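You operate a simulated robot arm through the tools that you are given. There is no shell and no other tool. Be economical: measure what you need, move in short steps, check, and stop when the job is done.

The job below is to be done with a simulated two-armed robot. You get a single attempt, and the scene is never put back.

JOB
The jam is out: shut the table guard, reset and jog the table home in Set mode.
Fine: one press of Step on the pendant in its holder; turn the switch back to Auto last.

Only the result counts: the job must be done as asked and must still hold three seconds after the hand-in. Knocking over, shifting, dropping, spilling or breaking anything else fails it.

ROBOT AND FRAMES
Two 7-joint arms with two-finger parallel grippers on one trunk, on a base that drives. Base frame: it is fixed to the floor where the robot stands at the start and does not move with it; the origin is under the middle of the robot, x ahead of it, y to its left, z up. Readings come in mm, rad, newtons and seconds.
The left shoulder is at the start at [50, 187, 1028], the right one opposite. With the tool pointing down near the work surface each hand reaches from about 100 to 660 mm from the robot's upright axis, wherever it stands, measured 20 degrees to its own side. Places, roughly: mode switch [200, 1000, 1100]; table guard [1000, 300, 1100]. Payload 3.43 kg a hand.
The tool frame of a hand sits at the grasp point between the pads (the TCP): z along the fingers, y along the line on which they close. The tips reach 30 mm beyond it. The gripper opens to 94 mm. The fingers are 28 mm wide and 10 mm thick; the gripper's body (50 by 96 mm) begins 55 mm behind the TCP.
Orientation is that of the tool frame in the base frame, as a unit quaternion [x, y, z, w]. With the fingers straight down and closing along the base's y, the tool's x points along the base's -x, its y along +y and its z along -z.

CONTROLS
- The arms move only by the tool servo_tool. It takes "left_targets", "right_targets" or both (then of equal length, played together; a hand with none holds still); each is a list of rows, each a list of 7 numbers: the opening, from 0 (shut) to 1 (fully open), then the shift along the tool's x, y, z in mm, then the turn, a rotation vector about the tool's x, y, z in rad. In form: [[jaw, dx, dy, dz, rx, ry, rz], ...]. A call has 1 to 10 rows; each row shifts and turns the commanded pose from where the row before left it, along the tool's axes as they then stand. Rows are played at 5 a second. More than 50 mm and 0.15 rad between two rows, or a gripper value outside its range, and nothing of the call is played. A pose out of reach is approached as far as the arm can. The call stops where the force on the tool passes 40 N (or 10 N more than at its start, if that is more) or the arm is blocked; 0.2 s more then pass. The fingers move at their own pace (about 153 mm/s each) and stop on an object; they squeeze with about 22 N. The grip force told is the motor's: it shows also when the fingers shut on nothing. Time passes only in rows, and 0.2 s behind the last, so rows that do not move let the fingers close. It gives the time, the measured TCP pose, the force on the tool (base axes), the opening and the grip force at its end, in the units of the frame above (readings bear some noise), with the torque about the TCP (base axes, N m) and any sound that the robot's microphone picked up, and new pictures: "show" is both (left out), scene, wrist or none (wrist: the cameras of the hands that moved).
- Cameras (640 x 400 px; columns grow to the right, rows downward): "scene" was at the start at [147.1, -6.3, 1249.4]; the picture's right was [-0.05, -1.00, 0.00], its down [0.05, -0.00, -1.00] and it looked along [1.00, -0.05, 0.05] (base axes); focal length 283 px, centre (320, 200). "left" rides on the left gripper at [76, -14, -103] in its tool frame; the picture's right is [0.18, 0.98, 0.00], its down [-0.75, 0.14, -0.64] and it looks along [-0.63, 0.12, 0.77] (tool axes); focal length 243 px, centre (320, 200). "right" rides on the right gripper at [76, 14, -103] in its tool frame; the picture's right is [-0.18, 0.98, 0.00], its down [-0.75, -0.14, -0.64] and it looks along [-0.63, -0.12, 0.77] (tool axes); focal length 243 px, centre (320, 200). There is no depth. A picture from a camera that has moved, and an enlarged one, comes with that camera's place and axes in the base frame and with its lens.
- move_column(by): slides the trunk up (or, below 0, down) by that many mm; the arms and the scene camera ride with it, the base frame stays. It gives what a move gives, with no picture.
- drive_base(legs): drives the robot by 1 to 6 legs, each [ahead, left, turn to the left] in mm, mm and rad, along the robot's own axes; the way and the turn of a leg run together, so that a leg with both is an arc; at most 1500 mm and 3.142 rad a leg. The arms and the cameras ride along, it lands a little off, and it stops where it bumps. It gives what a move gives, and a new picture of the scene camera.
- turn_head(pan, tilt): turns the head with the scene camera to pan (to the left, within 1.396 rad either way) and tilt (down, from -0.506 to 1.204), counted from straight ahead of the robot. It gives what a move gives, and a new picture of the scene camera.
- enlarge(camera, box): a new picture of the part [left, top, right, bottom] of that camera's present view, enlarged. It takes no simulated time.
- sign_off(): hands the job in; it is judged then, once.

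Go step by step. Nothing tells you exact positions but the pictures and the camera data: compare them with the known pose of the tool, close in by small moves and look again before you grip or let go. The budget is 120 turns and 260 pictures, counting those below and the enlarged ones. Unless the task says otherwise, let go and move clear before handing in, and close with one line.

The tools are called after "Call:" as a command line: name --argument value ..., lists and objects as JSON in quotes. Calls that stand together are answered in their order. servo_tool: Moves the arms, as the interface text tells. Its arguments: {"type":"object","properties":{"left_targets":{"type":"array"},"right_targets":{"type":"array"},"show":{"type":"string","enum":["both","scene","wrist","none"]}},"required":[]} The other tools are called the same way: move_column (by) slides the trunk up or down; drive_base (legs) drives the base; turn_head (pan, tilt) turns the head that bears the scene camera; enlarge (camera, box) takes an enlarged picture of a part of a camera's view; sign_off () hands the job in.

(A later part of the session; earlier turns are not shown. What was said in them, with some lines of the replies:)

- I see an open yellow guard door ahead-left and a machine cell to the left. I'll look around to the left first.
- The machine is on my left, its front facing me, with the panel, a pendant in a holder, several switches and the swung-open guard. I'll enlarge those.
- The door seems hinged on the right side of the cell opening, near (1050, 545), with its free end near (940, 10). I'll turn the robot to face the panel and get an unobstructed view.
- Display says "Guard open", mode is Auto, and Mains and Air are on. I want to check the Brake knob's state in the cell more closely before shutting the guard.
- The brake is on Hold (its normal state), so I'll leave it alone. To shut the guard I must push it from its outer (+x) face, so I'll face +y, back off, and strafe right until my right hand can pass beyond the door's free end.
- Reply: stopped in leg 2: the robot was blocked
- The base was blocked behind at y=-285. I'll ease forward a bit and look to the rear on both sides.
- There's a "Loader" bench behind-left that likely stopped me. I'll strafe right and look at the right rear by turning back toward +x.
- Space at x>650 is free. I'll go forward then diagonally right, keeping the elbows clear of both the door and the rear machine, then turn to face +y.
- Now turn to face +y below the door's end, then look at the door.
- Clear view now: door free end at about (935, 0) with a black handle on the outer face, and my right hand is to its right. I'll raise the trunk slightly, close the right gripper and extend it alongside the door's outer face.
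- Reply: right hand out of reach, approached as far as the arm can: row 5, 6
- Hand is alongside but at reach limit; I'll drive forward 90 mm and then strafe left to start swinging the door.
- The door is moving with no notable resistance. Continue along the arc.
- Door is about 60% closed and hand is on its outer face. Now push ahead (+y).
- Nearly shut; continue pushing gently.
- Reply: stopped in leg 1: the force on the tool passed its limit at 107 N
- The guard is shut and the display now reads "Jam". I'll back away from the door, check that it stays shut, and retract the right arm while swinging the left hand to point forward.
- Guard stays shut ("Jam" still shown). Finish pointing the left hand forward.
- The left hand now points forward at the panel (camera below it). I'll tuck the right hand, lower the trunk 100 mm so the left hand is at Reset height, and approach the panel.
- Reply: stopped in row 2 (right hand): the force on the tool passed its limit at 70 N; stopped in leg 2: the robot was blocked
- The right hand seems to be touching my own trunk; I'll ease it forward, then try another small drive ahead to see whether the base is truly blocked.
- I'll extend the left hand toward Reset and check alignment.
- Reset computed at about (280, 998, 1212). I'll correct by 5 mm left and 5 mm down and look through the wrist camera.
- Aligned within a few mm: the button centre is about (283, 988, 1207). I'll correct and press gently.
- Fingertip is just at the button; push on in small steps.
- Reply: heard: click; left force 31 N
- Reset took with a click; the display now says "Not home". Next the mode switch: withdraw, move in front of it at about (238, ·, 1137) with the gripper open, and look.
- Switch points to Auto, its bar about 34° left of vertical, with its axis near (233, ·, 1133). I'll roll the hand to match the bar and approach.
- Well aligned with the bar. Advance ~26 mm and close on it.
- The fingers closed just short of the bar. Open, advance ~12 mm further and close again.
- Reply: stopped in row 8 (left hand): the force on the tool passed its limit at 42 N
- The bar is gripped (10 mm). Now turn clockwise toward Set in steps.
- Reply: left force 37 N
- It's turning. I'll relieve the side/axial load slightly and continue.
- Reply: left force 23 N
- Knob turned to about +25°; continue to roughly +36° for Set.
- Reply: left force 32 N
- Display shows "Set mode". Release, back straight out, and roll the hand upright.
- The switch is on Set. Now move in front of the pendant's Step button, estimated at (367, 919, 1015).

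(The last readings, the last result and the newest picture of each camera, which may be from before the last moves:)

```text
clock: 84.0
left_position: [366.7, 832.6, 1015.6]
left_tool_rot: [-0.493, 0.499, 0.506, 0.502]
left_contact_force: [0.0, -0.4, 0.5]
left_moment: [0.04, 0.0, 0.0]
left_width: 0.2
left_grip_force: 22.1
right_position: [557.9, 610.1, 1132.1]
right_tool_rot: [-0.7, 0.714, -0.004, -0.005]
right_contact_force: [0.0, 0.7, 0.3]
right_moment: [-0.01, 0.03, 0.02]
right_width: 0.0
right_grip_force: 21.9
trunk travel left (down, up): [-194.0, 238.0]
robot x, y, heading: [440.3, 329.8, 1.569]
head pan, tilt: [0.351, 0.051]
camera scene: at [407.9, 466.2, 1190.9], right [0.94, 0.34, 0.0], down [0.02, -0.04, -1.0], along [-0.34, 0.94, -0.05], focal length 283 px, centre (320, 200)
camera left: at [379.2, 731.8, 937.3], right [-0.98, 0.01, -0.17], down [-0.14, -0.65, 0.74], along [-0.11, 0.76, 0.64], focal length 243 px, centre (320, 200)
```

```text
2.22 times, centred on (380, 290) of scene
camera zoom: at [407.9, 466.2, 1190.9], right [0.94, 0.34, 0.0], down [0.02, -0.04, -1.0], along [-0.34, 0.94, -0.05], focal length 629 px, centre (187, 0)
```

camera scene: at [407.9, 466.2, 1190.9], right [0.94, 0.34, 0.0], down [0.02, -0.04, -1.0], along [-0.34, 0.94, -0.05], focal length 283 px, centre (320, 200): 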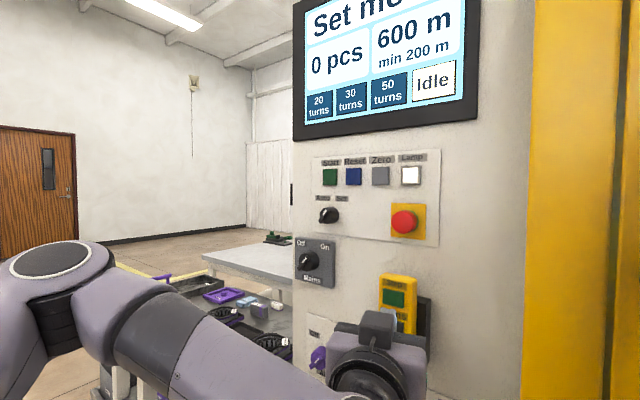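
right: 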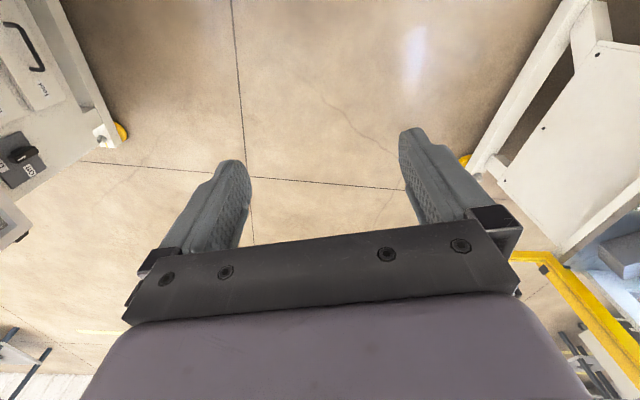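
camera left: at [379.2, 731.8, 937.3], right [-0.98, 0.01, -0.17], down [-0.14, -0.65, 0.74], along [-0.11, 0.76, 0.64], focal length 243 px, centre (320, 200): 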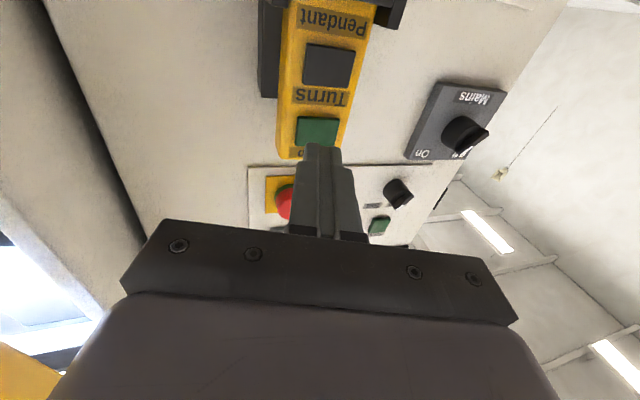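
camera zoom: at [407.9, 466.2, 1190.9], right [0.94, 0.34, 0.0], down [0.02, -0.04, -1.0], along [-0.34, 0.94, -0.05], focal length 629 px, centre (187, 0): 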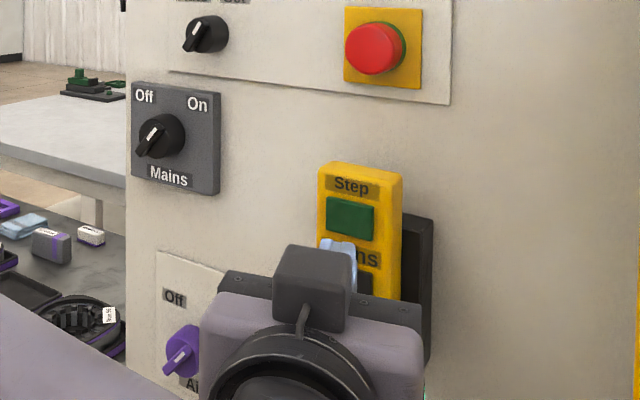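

Step centre refined to about (368, 908, 1019). Raise 3 mm and approach close, then check.

Call:
servo_tool --left_targets '[[0, -3, -1, 20, 0, 0, 0], [0, 0, 0, 14, 0, 0, 0], [0, 0, 0, 0, 0, 0, 0]]' --show "none"

Call:
enlarge --camera "left" --box '[200, 0, 440, 180]'

Call:
enlarge --camera "scene" --box '[320, 240, 460, 370]'

```text
clock: 84.8
left_position: [368.4, 868.2, 1017.2]
left_tool_rot: [-0.492, 0.5, 0.505, 0.502]
left_contact_force: [-0.3, 0.0, 0.3]
left_moment: [-0.01, 0.0, 0.04]
left_width: 0.0
left_grip_force: 22.0
right_position: [558.5, 611.6, 1131.0]
right_tool_rot: [-0.7, 0.714, -0.004, -0.005]
right_contact_force: [0.1, -0.1, -0.1]
right_moment: [-0.01, 0.01, 0.02]
right_width: 0.0
right_grip_force: 22.1
trunk travel left (down, up): [-194.0, 238.0]
robot x, y, heading: [439.4, 331.6, 1.565]
head pan, tilt: [0.351, 0.051]
```

```text
2.22 times, centred on (320, 90) of left
camera zoom: at [380.0, 766.1, 940.0], right [-0.98, 0.01, -0.17], down [-0.14, -0.65, 0.75], along [-0.11, 0.76, 0.64], focal length 539 px, centre (320, 444)
```

zoom: 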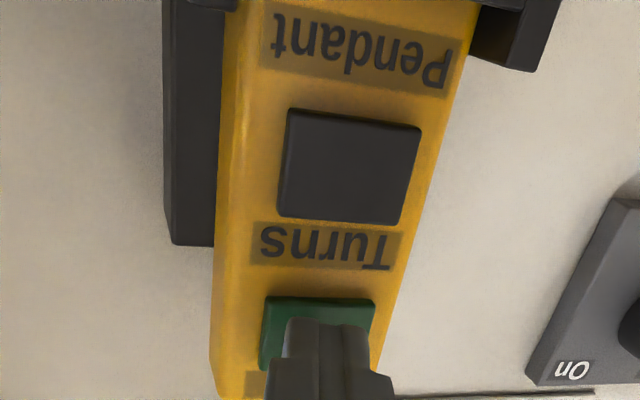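

```text
3.08 times, centred on (390, 305) of scene
camera zoom: at [407.9, 466.2, 1190.9], right [0.94, 0.34, 0.0], down [0.02, -0.04, -1.0], along [-0.34, 0.94, -0.05], focal length 871 px, centre (105, -123)
```

zoom: 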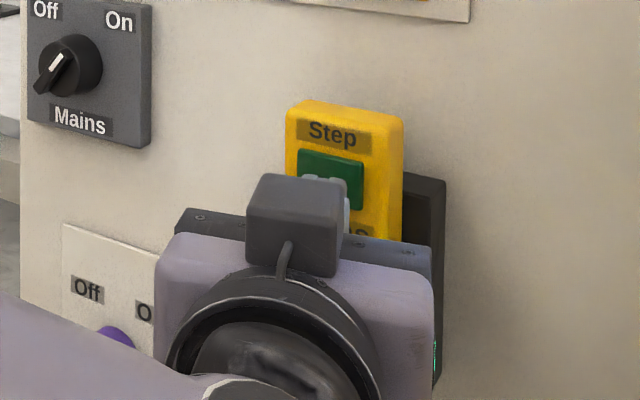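

Aligned. Press slowly.

Call:
servo_tool --left_targets '[[0, 0, 0, 5, 0, 0, 0], [0, 0, 0, 4, 0, 0, 0], [0, 0, 0, 3, 0, 0, 0], [0, 0, 0, 2, 0, 0, 0]]' --show "scene"

```text
clock: 85.8
left_position: [369.4, 880.5, 1016.9]
left_tool_rot: [-0.492, 0.5, 0.505, 0.502]
left_contact_force: [0.4, -0.4, -0.4]
left_moment: [0.02, 0.01, -0.02]
left_width: 0.2
left_grip_force: 22.0
right_position: [558.0, 611.6, 1132.1]
right_tool_rot: [-0.701, 0.713, -0.004, -0.005]
right_contact_force: [0.4, -0.5, -0.4]
right_moment: [-0.02, 0.01, -0.04]
right_width: 0.0
right_grip_force: 22.4
trunk travel left (down, up): [-194.0, 238.0]
robot x, y, heading: [439.6, 330.4, 1.572]
head pan, tilt: [0.351, 0.051]
camera scene: at [408.0, 466.2, 1190.9], right [0.94, 0.34, 0.0], down [0.02, -0.04, -1.0], along [-0.34, 0.94, -0.04], focal length 283 px, centre (320, 200)
```

scene: 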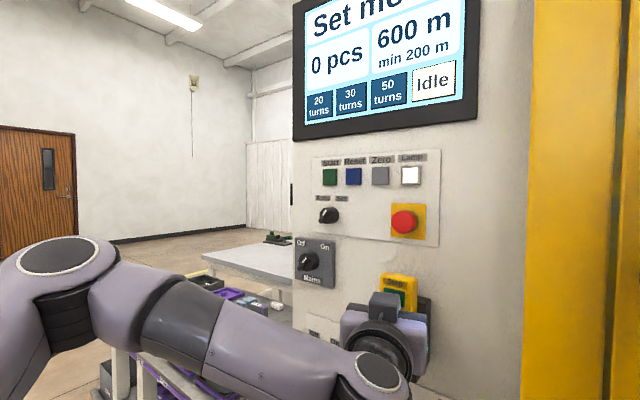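

No contact yet; continue.

Call:
servo_tool --left_targets '[[0, -1, 0, 3, 0, 0, 0], [0, 0, 0, 3, 0, 0, 0], [0, 0, 0, 2, 0, 0, 0]]' --show "wrist"

```text
clock: 86.5
left_position: [367.9, 886.8, 1018.8]
left_tool_rot: [-0.492, 0.501, 0.505, 0.502]
left_contact_force: [-6.6, -32.6, -1.3]
left_moment: [-0.42, 0.08, -0.14]
left_width: 0.0
left_grip_force: 22.2
right_position: [556.9, 610.7, 1132.5]
right_tool_rot: [-0.7, 0.714, -0.004, -0.005]
right_contact_force: [-0.3, 0.0, 0.0]
right_moment: [0.0, 0.02, -0.01]
right_width: 0.0
right_grip_force: 21.9
trunk travel left (down, up): [-194.0, 238.0]
robot x, y, heading: [440.8, 330.6, 1.568]
head pan, tilt: [0.351, 0.051]
heard: click
camera left: at [380.6, 785.8, 942.0], right [-0.98, 0.01, -0.17], down [-0.14, -0.65, 0.75], along [-0.11, 0.76, 0.64], focal length 243 px, centre (320, 200)
```

left: 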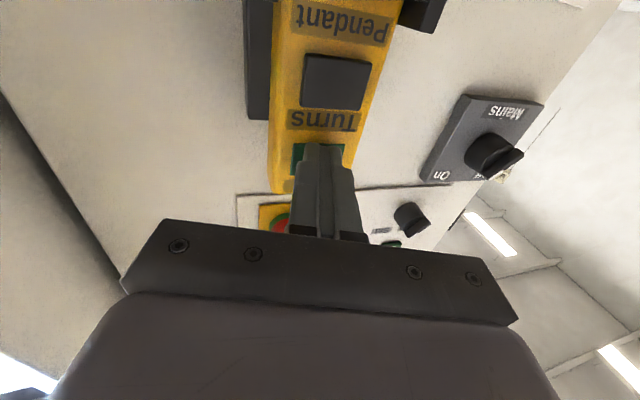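

Step clicked once. Withdraw straight back and check the display and the pendant.

Call:
servo_tool --left_targets '[[0, 0, 0, -30, 0, 0, 0], [0, 0, 0, -40, 0, 0, 0], [0, 0, 0, 0, 0, 0, 0], [0, 0, 0, 0, 0, 0, 0]]' --show "none"

Call:
turn_head --pan 0.2 --tilt -0.15

```text
clock: 87.5
left_position: [365.7, 817.9, 1018.1]
left_tool_rot: [-0.492, 0.501, 0.504, 0.503]
left_contact_force: [0.5, 0.4, 0.2]
left_moment: [0.04, -0.01, -0.02]
left_width: 0.1
left_grip_force: 21.8
right_position: [557.8, 610.6, 1131.4]
right_tool_rot: [-0.701, 0.713, -0.004, -0.005]
right_contact_force: [0.2, 0.5, -0.8]
right_moment: [0.02, 0.03, 0.04]
right_width: 0.1
right_grip_force: 22.0
trunk travel left (down, up): [-194.0, 238.0]
robot x, y, heading: [443.8, 330.3, 1.566]
head pan, tilt: [0.351, 0.051]
```

```text
clock: 88.3
left_position: [365.7, 819.0, 1018.7]
left_tool_rot: [-0.493, 0.5, 0.505, 0.502]
left_contact_force: [0.1, 0.0, 0.4]
left_moment: [-0.01, -0.04, -0.02]
left_width: 0.0
left_grip_force: 22.2
right_position: [556.3, 612.1, 1132.3]
right_tool_rot: [-0.7, 0.714, -0.004, -0.004]
right_contact_force: [-0.6, 0.0, -0.9]
right_moment: [0.0, 0.01, 0.03]
right_width: 0.0
right_grip_force: 21.8
trunk travel left (down, up): [-194.0, 238.0]
robot x, y, heading: [439.4, 330.2, 1.564]
head pan, tilt: [0.201, -0.15]
camera scene: at [422.2, 463.9, 1208.6], right [0.98, 0.19, 0.0], down [-0.03, 0.15, -0.99], along [-0.19, 0.97, 0.16], focal length 283 px, centre (320, 200)
```

scene: 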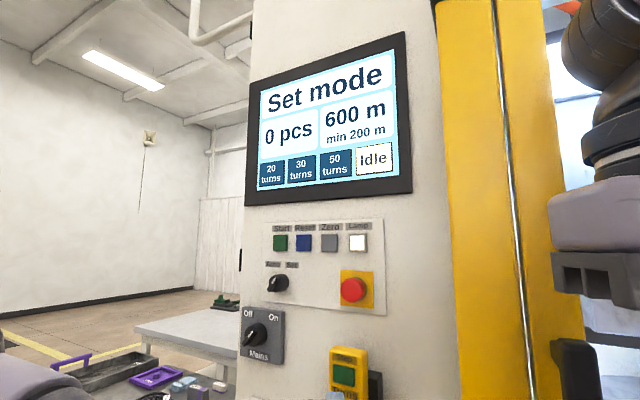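

I'll check whether the table has moved, through the guard.

Call:
turn_head --pan -0.35 --tilt 0.45

```text
clock: 89.3
left_position: [367.6, 819.2, 1017.3]
left_tool_rot: [-0.493, 0.499, 0.506, 0.502]
left_contact_force: [0.8, -0.1, -0.3]
left_moment: [-0.02, 0.02, 0.02]
left_width: 0.0
left_grip_force: 22.1
right_position: [557.9, 611.2, 1132.1]
right_tool_rot: [-0.701, 0.714, -0.004, -0.006]
right_contact_force: [-0.9, -0.7, -0.5]
right_moment: [0.02, -0.03, 0.0]
right_width: 0.0
right_grip_force: 22.5
trunk travel left (down, up): [-194.0, 238.0]
robot x, y, heading: [442.3, 331.0, 1.567]
head pan, tilt: [-0.351, 0.45]
camera scene: at [471.0, 466.8, 1154.1], right [0.94, -0.35, 0.0], down [-0.15, -0.4, -0.9], along [0.31, 0.85, -0.43], focal length 283 px, centre (320, 200)
```

scene: 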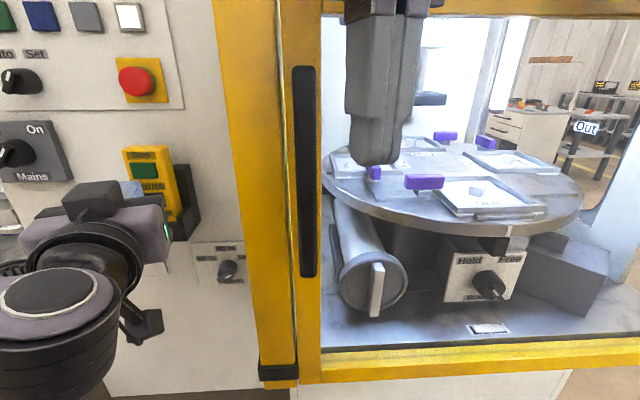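

Call:
enlarge --camera "scene" --box '[310, 110, 610, 350]'

```text
1.67 times, centred on (460, 230) of scene
camera zoom: at [471.0, 466.8, 1154.1], right [0.94, -0.35, 0.0], down [-0.15, -0.4, -0.9], along [0.31, 0.85, -0.43], focal length 472 px, centre (87, 150)
```

zoom: 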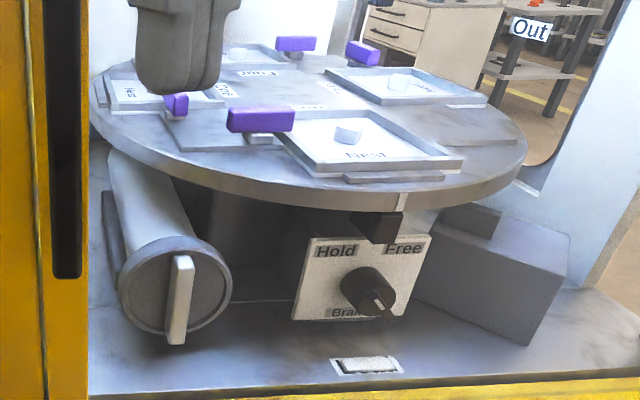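

The table's white mark lines up with the black pointer: it's home. Now go back to the mode switch and roll the hand to match the Set position.

Call:
servo_tool --left_targets '[[0, -29, 35, 0, 0, 0, 0], [0, -29, 35, 0, 0, 0, 0], [0, -29, 35, 0, 0, 0, 0], [0.45, -29, 35, 0, 0, 0, 0], [0.45, 0, 0, 30, 0, 0, 0.14], [0.45, 0, 0, 30, 0, 0, 0.14], [0.45, 0, 0, 30, 0, 0, 0.14], [0.45, 0, 0, 10, 0, 0, 0.14], [0.45, 0, 0, 0, 0, 0, 0]]' --show "wrist"

Call:
enlarge --camera "left" --box '[220, 60, 420, 220]'

```text
clock: 91.3
left_position: [228.6, 918.2, 1137.1]
left_tool_rot: [-0.334, 0.618, 0.624, 0.343]
left_contact_force: [0.0, 0.0, 0.0]
left_moment: [0.01, -0.03, -0.03]
left_width: 42.2
left_grip_force: 0.2
right_position: [557.9, 610.8, 1132.2]
right_tool_rot: [-0.701, 0.713, -0.004, -0.004]
right_contact_force: [-1.1, 0.5, 0.8]
right_moment: [0.0, -0.02, -0.03]
right_width: 0.0
right_grip_force: 22.4
trunk travel left (down, up): [-194.0, 238.0]
robot x, y, heading: [437.5, 329.2, 1.563]
head pan, tilt: [-0.351, 0.45]
camera left: at [197.8, 817.8, 1064.8], right [-0.93, 0.0, 0.38], down [0.29, -0.65, 0.7], along [0.25, 0.76, 0.61], focal length 243 px, centre (320, 200)
```

left: 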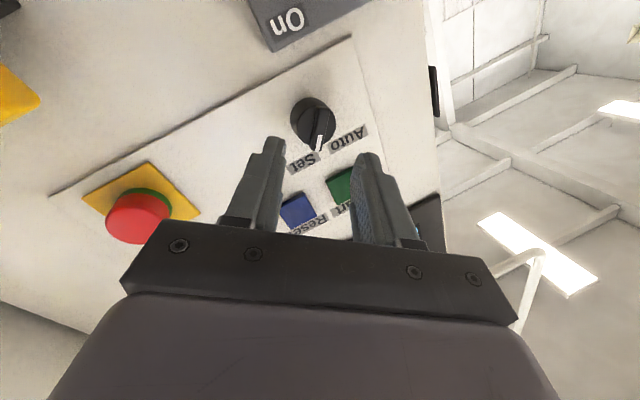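

```text
2.50 times, centred on (320, 140) of left
camera zoom: at [197.8, 817.8, 1064.8], right [-0.93, 0.0, 0.38], down [0.29, -0.65, 0.7], along [0.25, 0.76, 0.61], focal length 606 px, centre (320, 350)
```

zoom: 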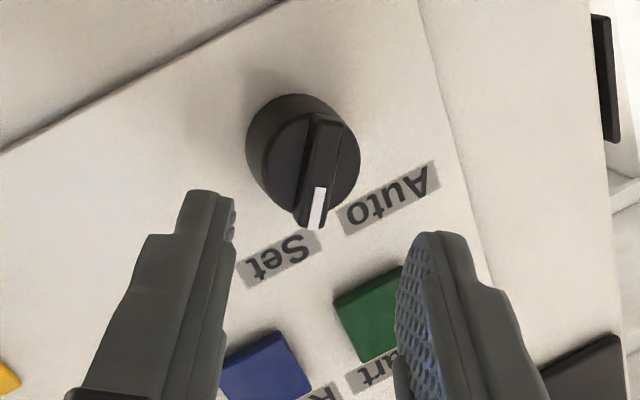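

Aligned on the bar. Advance and close.

Call:
servo_tool --left_targets '[[0.4, 3, 0, 15, 0, 0, 0], [0.4, 0, 0, 15, 0, 0, 0], [0.4, 0, 0, 7, 0, 0, 0], [0.4, 0, 0, 0, 0, 0, 0], [0.1, 0, 0, 0, 0, 0, 0], [0, 0, 0, 0, 0, 0, 0], [0, 0, 0, 0, 0, 0, 0]]' --show "wrist"

Call:
enlarge --camera "left" --box '[220, 60, 420, 220]'

```text
clock: 92.9
left_position: [227.3, 955.6, 1135.8]
left_tool_rot: [-0.335, 0.617, 0.625, 0.342]
left_contact_force: [0.4, 2.6, 1.5]
left_moment: [-0.33, 0.13, 0.08]
left_width: 9.7
left_grip_force: 43.1
right_position: [557.4, 611.7, 1132.5]
right_tool_rot: [-0.701, 0.713, -0.003, -0.005]
right_contact_force: [0.6, 0.3, 0.7]
right_moment: [0.01, 0.02, 0.01]
right_width: 0.0
right_grip_force: 21.5
trunk travel left (down, up): [-194.0, 238.0]
robot x, y, heading: [438.8, 326.3, 1.564]
head pan, tilt: [-0.351, 0.45]
camera left: at [196.8, 853.9, 1062.6], right [-0.93, 0.0, 0.38], down [0.29, -0.65, 0.7], along [0.24, 0.76, 0.61], focal length 243 px, centre (320, 200)
```

left: 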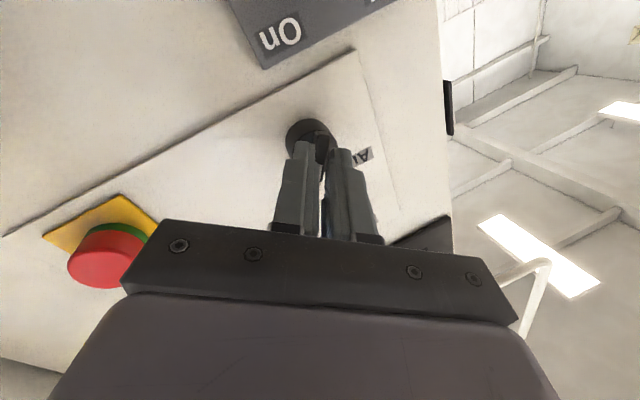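

```text
2.50 times, centred on (320, 140) of left
camera zoom: at [196.8, 853.9, 1062.6], right [-0.93, 0.0, 0.38], down [0.29, -0.65, 0.7], along [0.24, 0.76, 0.61], focal length 606 px, centre (320, 350)
```

zoom: 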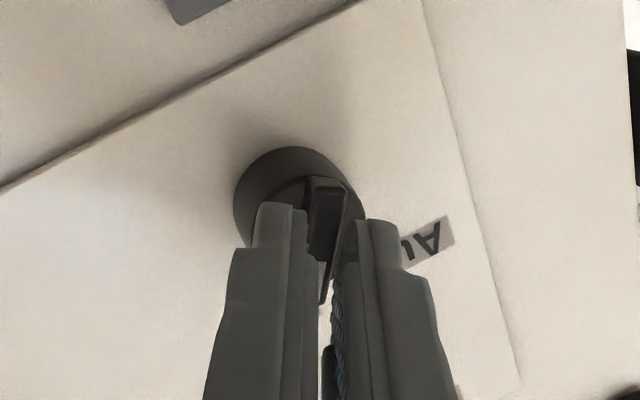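

Good light grip. Turn counter-clockwise toward Auto.

Call:
servo_tool --left_targets '[[0, 0, 0, 0, 0, 0, -0.13], [0, 0, 0, 0, 0, 0, -0.13], [0, 0, 0, 0, 0, 0, -0.13], [0, 0, 0, 0, 0, 0, -0.13], [0, 0, 0, 0, 0, 0, -0.13], [0, 0, 0, 0, 0, 0, -0.13], [0, 0, 0, 0, 0, 0, -0.13], [0, 0, 0, 0, 0, 0, -0.13]]' --show "wrist"

Call:
turn_head --pan 0.2 --tilt -0.1

```text
clock: 94.4
left_position: [230.2, 951.1, 1138.1]
left_tool_rot: [-0.549, 0.435, 0.438, 0.564]
left_contact_force: [-3.2, -16.5, 0.8]
left_moment: [-0.22, 0.08, 0.05]
left_width: 0.0
left_grip_force: 33.0
right_position: [558.0, 610.6, 1132.8]
right_tool_rot: [-0.7, 0.714, -0.003, -0.006]
right_contact_force: [0.6, 0.0, -0.3]
right_moment: [-0.03, 0.01, 0.04]
right_width: 0.1
right_grip_force: 22.3
trunk travel left (down, up): [-194.0, 238.0]
robot x, y, heading: [441.0, 324.8, 1.569]
head pan, tilt: [-0.351, 0.45]
stopped in row 7 (left hand): the force on the tool passed its limit at 41 N (the readings are from after the stop); the commanded pose is now the measured one
camera left: at [260.7, 850.1, 1066.2], right [-0.91, 0.02, -0.41], down [-0.33, -0.65, 0.69], along [-0.26, 0.76, 0.6], focal length 243 px, centre (320, 200)
```

left: 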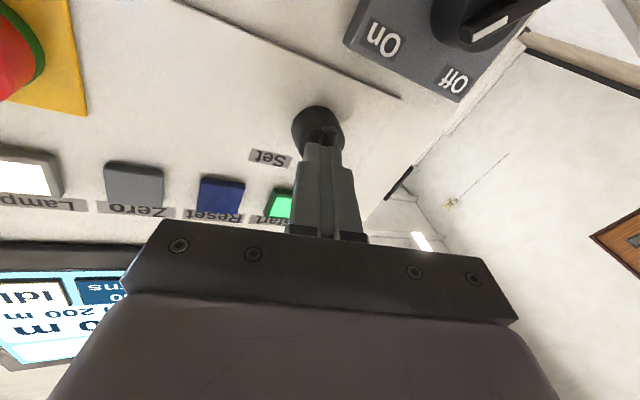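

```text
clock: 95.3
left_position: [231.7, 950.1, 1138.2]
left_tool_rot: [-0.549, 0.435, 0.437, 0.564]
left_contact_force: [-4.0, -23.1, -0.4]
left_moment: [-0.28, 0.14, 0.04]
left_width: 0.0
left_grip_force: 32.9
right_position: [557.3, 612.1, 1131.5]
right_tool_rot: [-0.7, 0.714, -0.004, -0.005]
right_contact_force: [-1.0, -0.1, 0.4]
right_moment: [0.01, -0.01, -0.03]
right_width: 0.1
right_grip_force: 22.0
trunk travel left (down, up): [-194.0, 238.0]
robot x, y, heading: [441.4, 330.0, 1.563]
head pan, tilt: [0.201, -0.099]
camera scene: at [422.5, 464.8, 1204.4], right [0.98, 0.19, 0.0], down [-0.02, 0.1, -0.99], along [-0.19, 0.98, 0.11], focal length 283 px, centre (320, 200)
```

scene: 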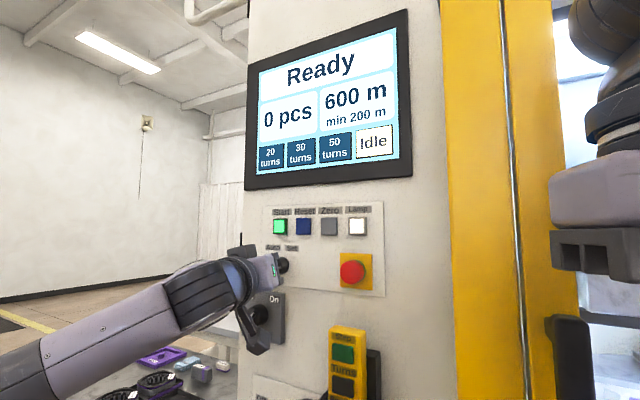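

The display says "Ready" – Auto is engaged. The grip slipped off the bar, so I'll withdraw straight back and check the switch position.

Call:
servo_tool --left_targets '[[0, 0, 0, -20, 0, 0, 0], [0, 0, 0, -40, 0, 0, 0], [0, 0, 0, -45, 0, 0, 0], [0, 0, 0, -45, 0, 0, 0], [0, 0, 0, 0, 0, 0, 0]]' --show "both"

Call:
enlarge --camera "left" --box '[220, 0, 440, 180]'

Call:
enlarge --camera "scene" --box '[240, 180, 400, 400]'

```text
clock: 96.5
left_position: [229.8, 799.4, 1134.7]
left_tool_rot: [-0.549, 0.436, 0.437, 0.564]
left_contact_force: [0.8, -0.2, 0.0]
left_moment: [-0.01, -0.01, 0.0]
left_width: 0.0
left_grip_force: 32.8
right_position: [559.0, 610.0, 1132.1]
right_tool_rot: [-0.7, 0.715, -0.003, -0.005]
right_contact_force: [0.3, 0.1, -0.9]
right_moment: [-0.01, -0.02, 0.01]
right_width: 0.0
right_grip_force: 21.6
trunk travel left (down, up): [-194.0, 238.0]
robot x, y, heading: [441.0, 332.8, 1.568]
head pan, tilt: [0.201, -0.099]
camera scene: at [422.4, 465.1, 1204.4], right [0.98, 0.19, 0.0], down [-0.02, 0.1, -0.99], along [-0.19, 0.98, 0.11], focal length 283 px, centre (320, 200)
camera left: at [260.1, 698.7, 1063.2], right [-0.91, 0.02, -0.41], down [-0.33, -0.65, 0.69], along [-0.26, 0.76, 0.6], focal length 243 px, centre (320, 200)
```

scene: 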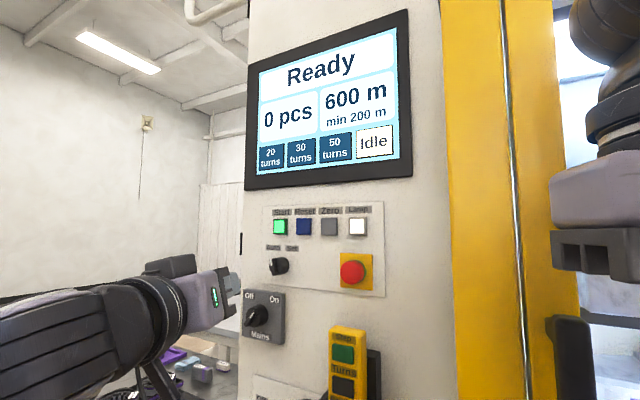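
left: 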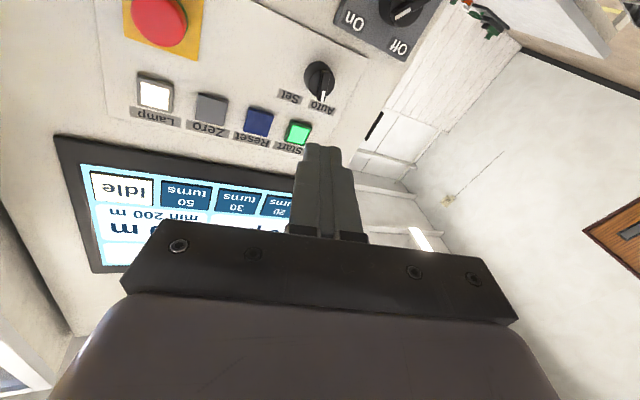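

```text
2.22 times, centred on (330, 90) of left
camera zoom: at [260.1, 698.7, 1063.2], right [-0.91, 0.02, -0.41], down [-0.33, -0.65, 0.69], along [-0.26, 0.76, 0.6], focal length 539 px, centre (298, 444)
```

zoom: 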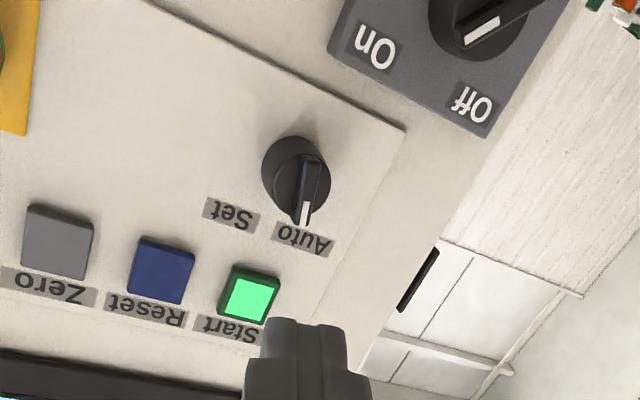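

```text
1.82 times, centred on (320, 290) of scene
camera zoom: at [422.4, 465.1, 1204.4], right [0.98, 0.19, 0.0], down [-0.02, 0.1, -0.99], along [-0.19, 0.98, 0.11], focal length 515 px, centre (320, 36)
```

zoom: 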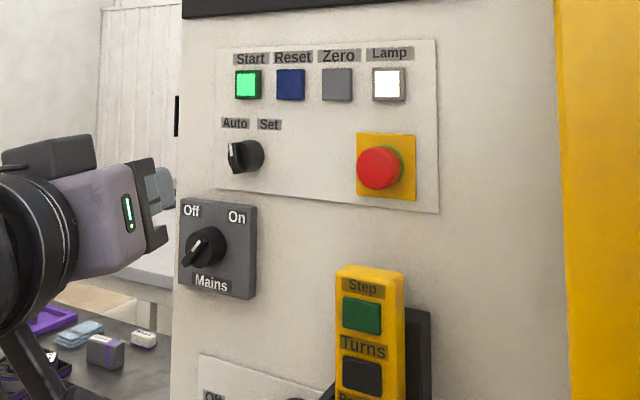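

Display is Ready but the knob is only ~15° left of vertical, not fully at its original Auto stop (~34°). I'll regrip a bit deeper and finish the turn.

Call:
servo_tool --left_targets '[[0.4, 0, 2, 45, 0, 0, 0], [0.4, 0, 0, 45, 0, 0, 0], [0.4, 0, 0, 45, 0, 0, 0], [0.4, 0, 0, 15, 0, 0, 0], [0.4, 0, 0, 8, 0, 0, 0], [0.4, 0, 0, 0, 0, 0, 0], [0, 0, 0, 0, 0, 0, 0], [0, 0, 0, 0, 0, 0, 0], [0, 0, 0, 0, 0, 0, 0]]' --show "wrist"

Call:
enlarge --camera "left" --box '[220, 60, 420, 220]'

```text
clock: 98.5
left_position: [227.8, 959.5, 1137.7]
left_tool_rot: [-0.551, 0.434, 0.438, 0.562]
left_contact_force: [-1.9, -22.4, -3.8]
left_moment: [-0.63, 0.13, -0.59]
left_width: 10.2
left_grip_force: 44.2
right_position: [557.9, 610.7, 1132.0]
right_tool_rot: [-0.701, 0.713, -0.003, -0.005]
right_contact_force: [0.0, 0.0, 0.5]
right_moment: [0.07, 0.01, -0.01]
right_width: 0.0
right_grip_force: 22.0
trunk travel left (down, up): [-194.0, 238.0]
robot x, y, heading: [442.9, 328.8, 1.57]
head pan, tilt: [0.201, -0.099]
camera left: at [258.0, 857.5, 1066.4], right [-0.91, 0.01, -0.41], down [-0.32, -0.65, 0.69], along [-0.26, 0.76, 0.6], focal length 243 px, centre (320, 200)
```

left: 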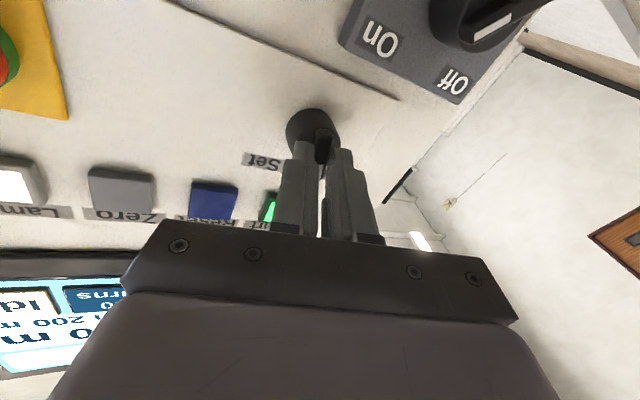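

```text
2.50 times, centred on (320, 140) of left
camera zoom: at [258.0, 857.5, 1066.4], right [-0.91, 0.01, -0.41], down [-0.32, -0.65, 0.69], along [-0.26, 0.76, 0.6], focal length 606 px, centre (320, 350)
```

zoom: 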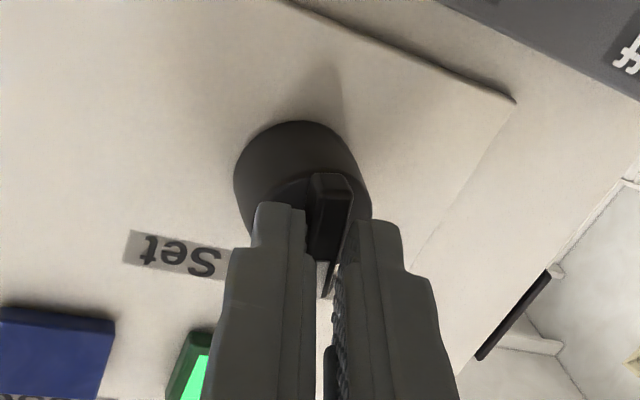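

Gripped. Turn the remaining ~20°.

Call:
servo_tool --left_targets '[[0, 1, 0, -1, 0, 0, -0.1], [0, 0, 0, 0, 0, 0, -0.1], [0, 0, 0, 0, 0, 0, -0.1], [0, 0, 0, 0, 0, 0, -0.06]]' --show "wrist"

```text
clock: 99.5
left_position: [227.1, 958.0, 1137.3]
left_tool_rot: [-0.619, 0.327, 0.329, 0.633]
left_contact_force: [-15.3, -22.4, 0.9]
left_moment: [-0.85, 0.31, -0.46]
left_width: 10.4
left_grip_force: 43.7
right_position: [558.5, 611.1, 1130.0]
right_tool_rot: [-0.7, 0.714, -0.004, -0.007]
right_contact_force: [0.2, -0.7, -0.1]
right_moment: [0.02, -0.03, -0.01]
right_width: 0.0
right_grip_force: 21.8
trunk travel left (down, up): [-194.0, 238.0]
robot x, y, heading: [437.3, 327.7, 1.568]
head pan, tilt: [0.201, -0.099]
camera left: at [280.2, 856.9, 1081.5], right [-0.7, 0.02, -0.71], down [-0.55, -0.65, 0.53], along [-0.45, 0.76, 0.47], focal length 243 px, centre (320, 200)
```

left: 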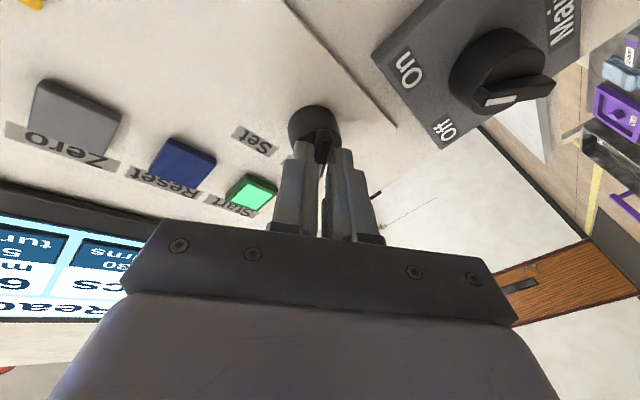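

Now at the original Auto angle. Release and withdraw straight back.

Call:
servo_tool --left_targets '[[0.45, 0, 0, 0, 0, 0, 0], [0.45, 0, 0, 0, 0, 0, 0], [0.45, 0, 0, -30, 0, 0, 0], [0.45, 0, 0, -45, 0, 0, 0], [0.45, 0, 0, -45, 0, 0, 0], [0.45, 0, 0, -45, 0, 0, 0], [0.45, 0, 0, 0, 0, 0, 0]]' --show "scene"

Call:
enlarge --camera "left" --box '[220, 0, 440, 180]'

Call:
enlarge --camera "scene" --box '[240, 180, 400, 400]'

```text
clock: 101.2
left_position: [228.0, 793.0, 1133.2]
left_tool_rot: [-0.619, 0.329, 0.328, 0.633]
left_contact_force: [0.0, 0.2, -0.4]
left_moment: [-0.04, 0.0, 0.03]
left_width: 42.5
left_grip_force: 0.0
right_position: [556.6, 611.4, 1131.2]
right_tool_rot: [-0.7, 0.714, -0.004, -0.005]
right_contact_force: [0.1, 0.0, -0.8]
right_moment: [0.01, -0.01, 0.02]
right_width: 0.1
right_grip_force: 22.3
trunk travel left (down, up): [-194.0, 238.0]
robot x, y, heading: [443.3, 328.1, 1.569]
head pan, tilt: [0.201, -0.099]
camera scene: at [422.4, 465.1, 1204.4], right [0.98, 0.2, 0.0], down [-0.02, 0.1, -0.99], along [-0.19, 0.98, 0.11], focal length 283 px, centre (320, 200)
```

scene: 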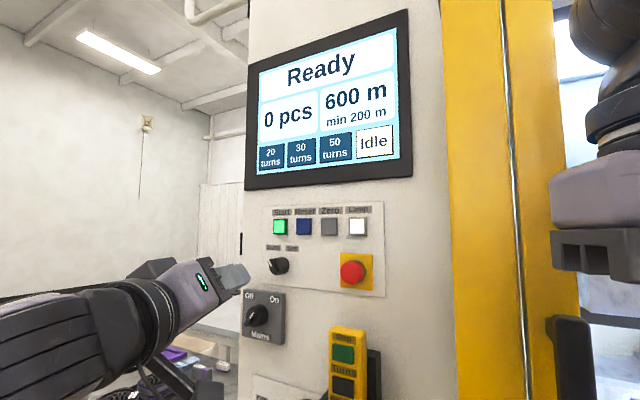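

```text
2.22 times, centred on (330, 90) of left
camera zoom: at [281.0, 690.9, 1077.8], right [-0.7, 0.02, -0.71], down [-0.55, -0.65, 0.53], along [-0.45, 0.76, 0.47], focal length 539 px, centre (298, 444)
```

zoom: 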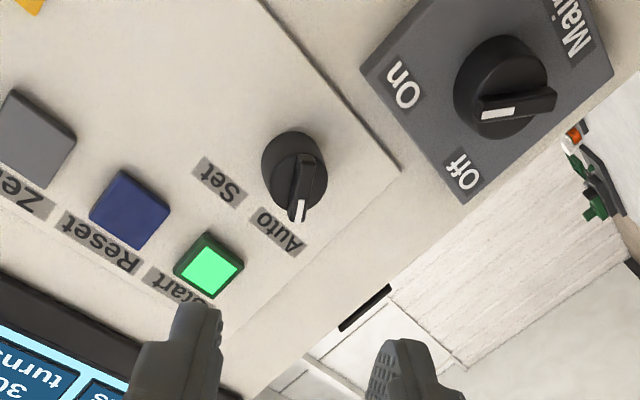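

```text
1.82 times, centred on (320, 290) of scene
camera zoom: at [422.4, 465.1, 1204.4], right [0.98, 0.2, 0.0], down [-0.02, 0.1, -0.99], along [-0.19, 0.98, 0.11], focal length 515 px, centre (320, 36)
```

zoom: 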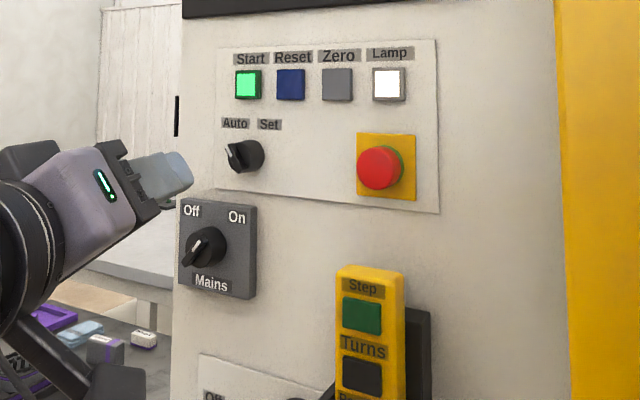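

The switch is fully on Auto, the display reads "Ready", and the pendant is in place. I'll back off a bit and confirm.

Call:
drive_base --legs '[[-150, 0, 0]]'

Call:
turn_head --pan 0.0 --tilt 0.25

```text
clock: 102.5
left_position: [229.2, 648.4, 1130.0]
left_tool_rot: [-0.62, 0.332, 0.328, 0.631]
left_contact_force: [-0.5, 0.3, 0.0]
left_moment: [0.02, 0.0, 0.0]
left_width: 42.6
left_grip_force: 0.1
right_position: [559.1, 465.1, 1130.7]
right_tool_rot: [-0.699, 0.715, -0.006, -0.009]
right_contact_force: [0.3, -0.1, -0.2]
right_moment: [0.04, 0.02, -0.01]
right_width: 0.0
right_grip_force: 21.7
trunk travel left (down, up): [-194.0, 238.0]
robot x, y, heading: [441.4, 176.6, 1.567]
head pan, tilt: [0.201, -0.099]
camera scene: at [423.7, 319.7, 1203.5], right [0.98, 0.19, 0.0], down [-0.02, 0.1, -0.99], along [-0.19, 0.98, 0.1], focal length 283 px, centre (320, 200)
```

scene: 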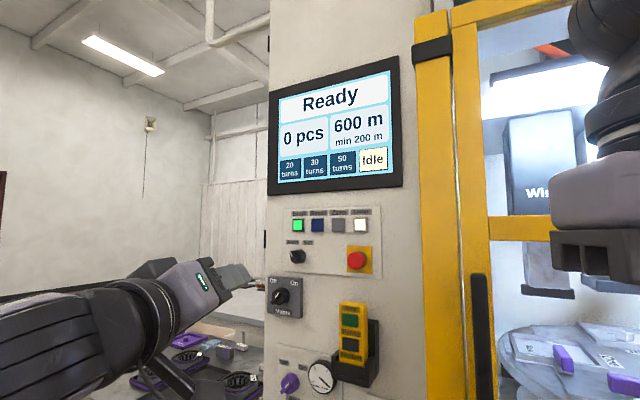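

```text
clock: 103.4
left_position: [230.3, 647.4, 1129.6]
left_tool_rot: [-0.621, 0.331, 0.327, 0.631]
left_contact_force: [0.0, -0.3, -0.5]
left_moment: [0.0, -0.01, -0.03]
left_width: 42.2
left_grip_force: 0.1
right_position: [559.0, 465.0, 1128.5]
right_tool_rot: [-0.7, 0.714, -0.006, -0.008]
right_contact_force: [-1.1, -0.2, -0.1]
right_moment: [-0.02, 0.01, 0.01]
right_width: 0.1
right_grip_force: 22.0
trunk travel left (down, up): [-194.0, 238.0]
robot x, y, heading: [444.3, 177.2, 1.561]
head pan, tilt: [0.0, 0.25]
camera scene: at [441.0, 327.9, 1171.7], right [1.0, -0.01, 0.0], down [0.0, -0.25, -0.97], along [0.01, 0.97, -0.25], focal length 283 px, centre (320, 200)
```

scene: 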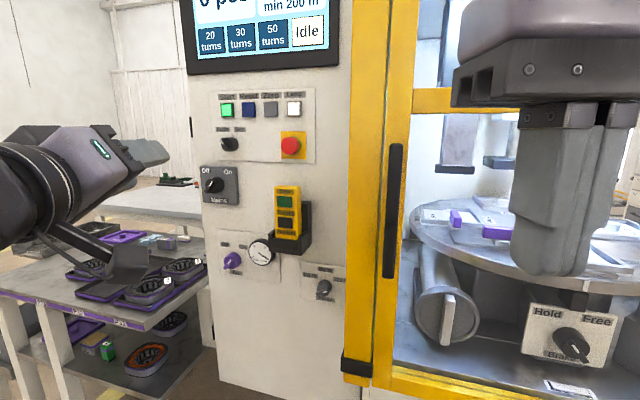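

The guard is shut, the display reads "Ready", the table is home, the switch is on Auto, and both hands are clear, so I'm handing in.

Call:
sign_off

```text
The job is handed in.
```

The job is handed in: I shut the guard, pressed Reset, turned the switch to Set, pressed Step once, and turned the switch back to Auto last. The table's white mark lines up with the pointer and the display reads "Ready". On the way in, the base was stopped twice by a bump; I didn't see anything shifted afterwards, but I couldn't see behind the robot.
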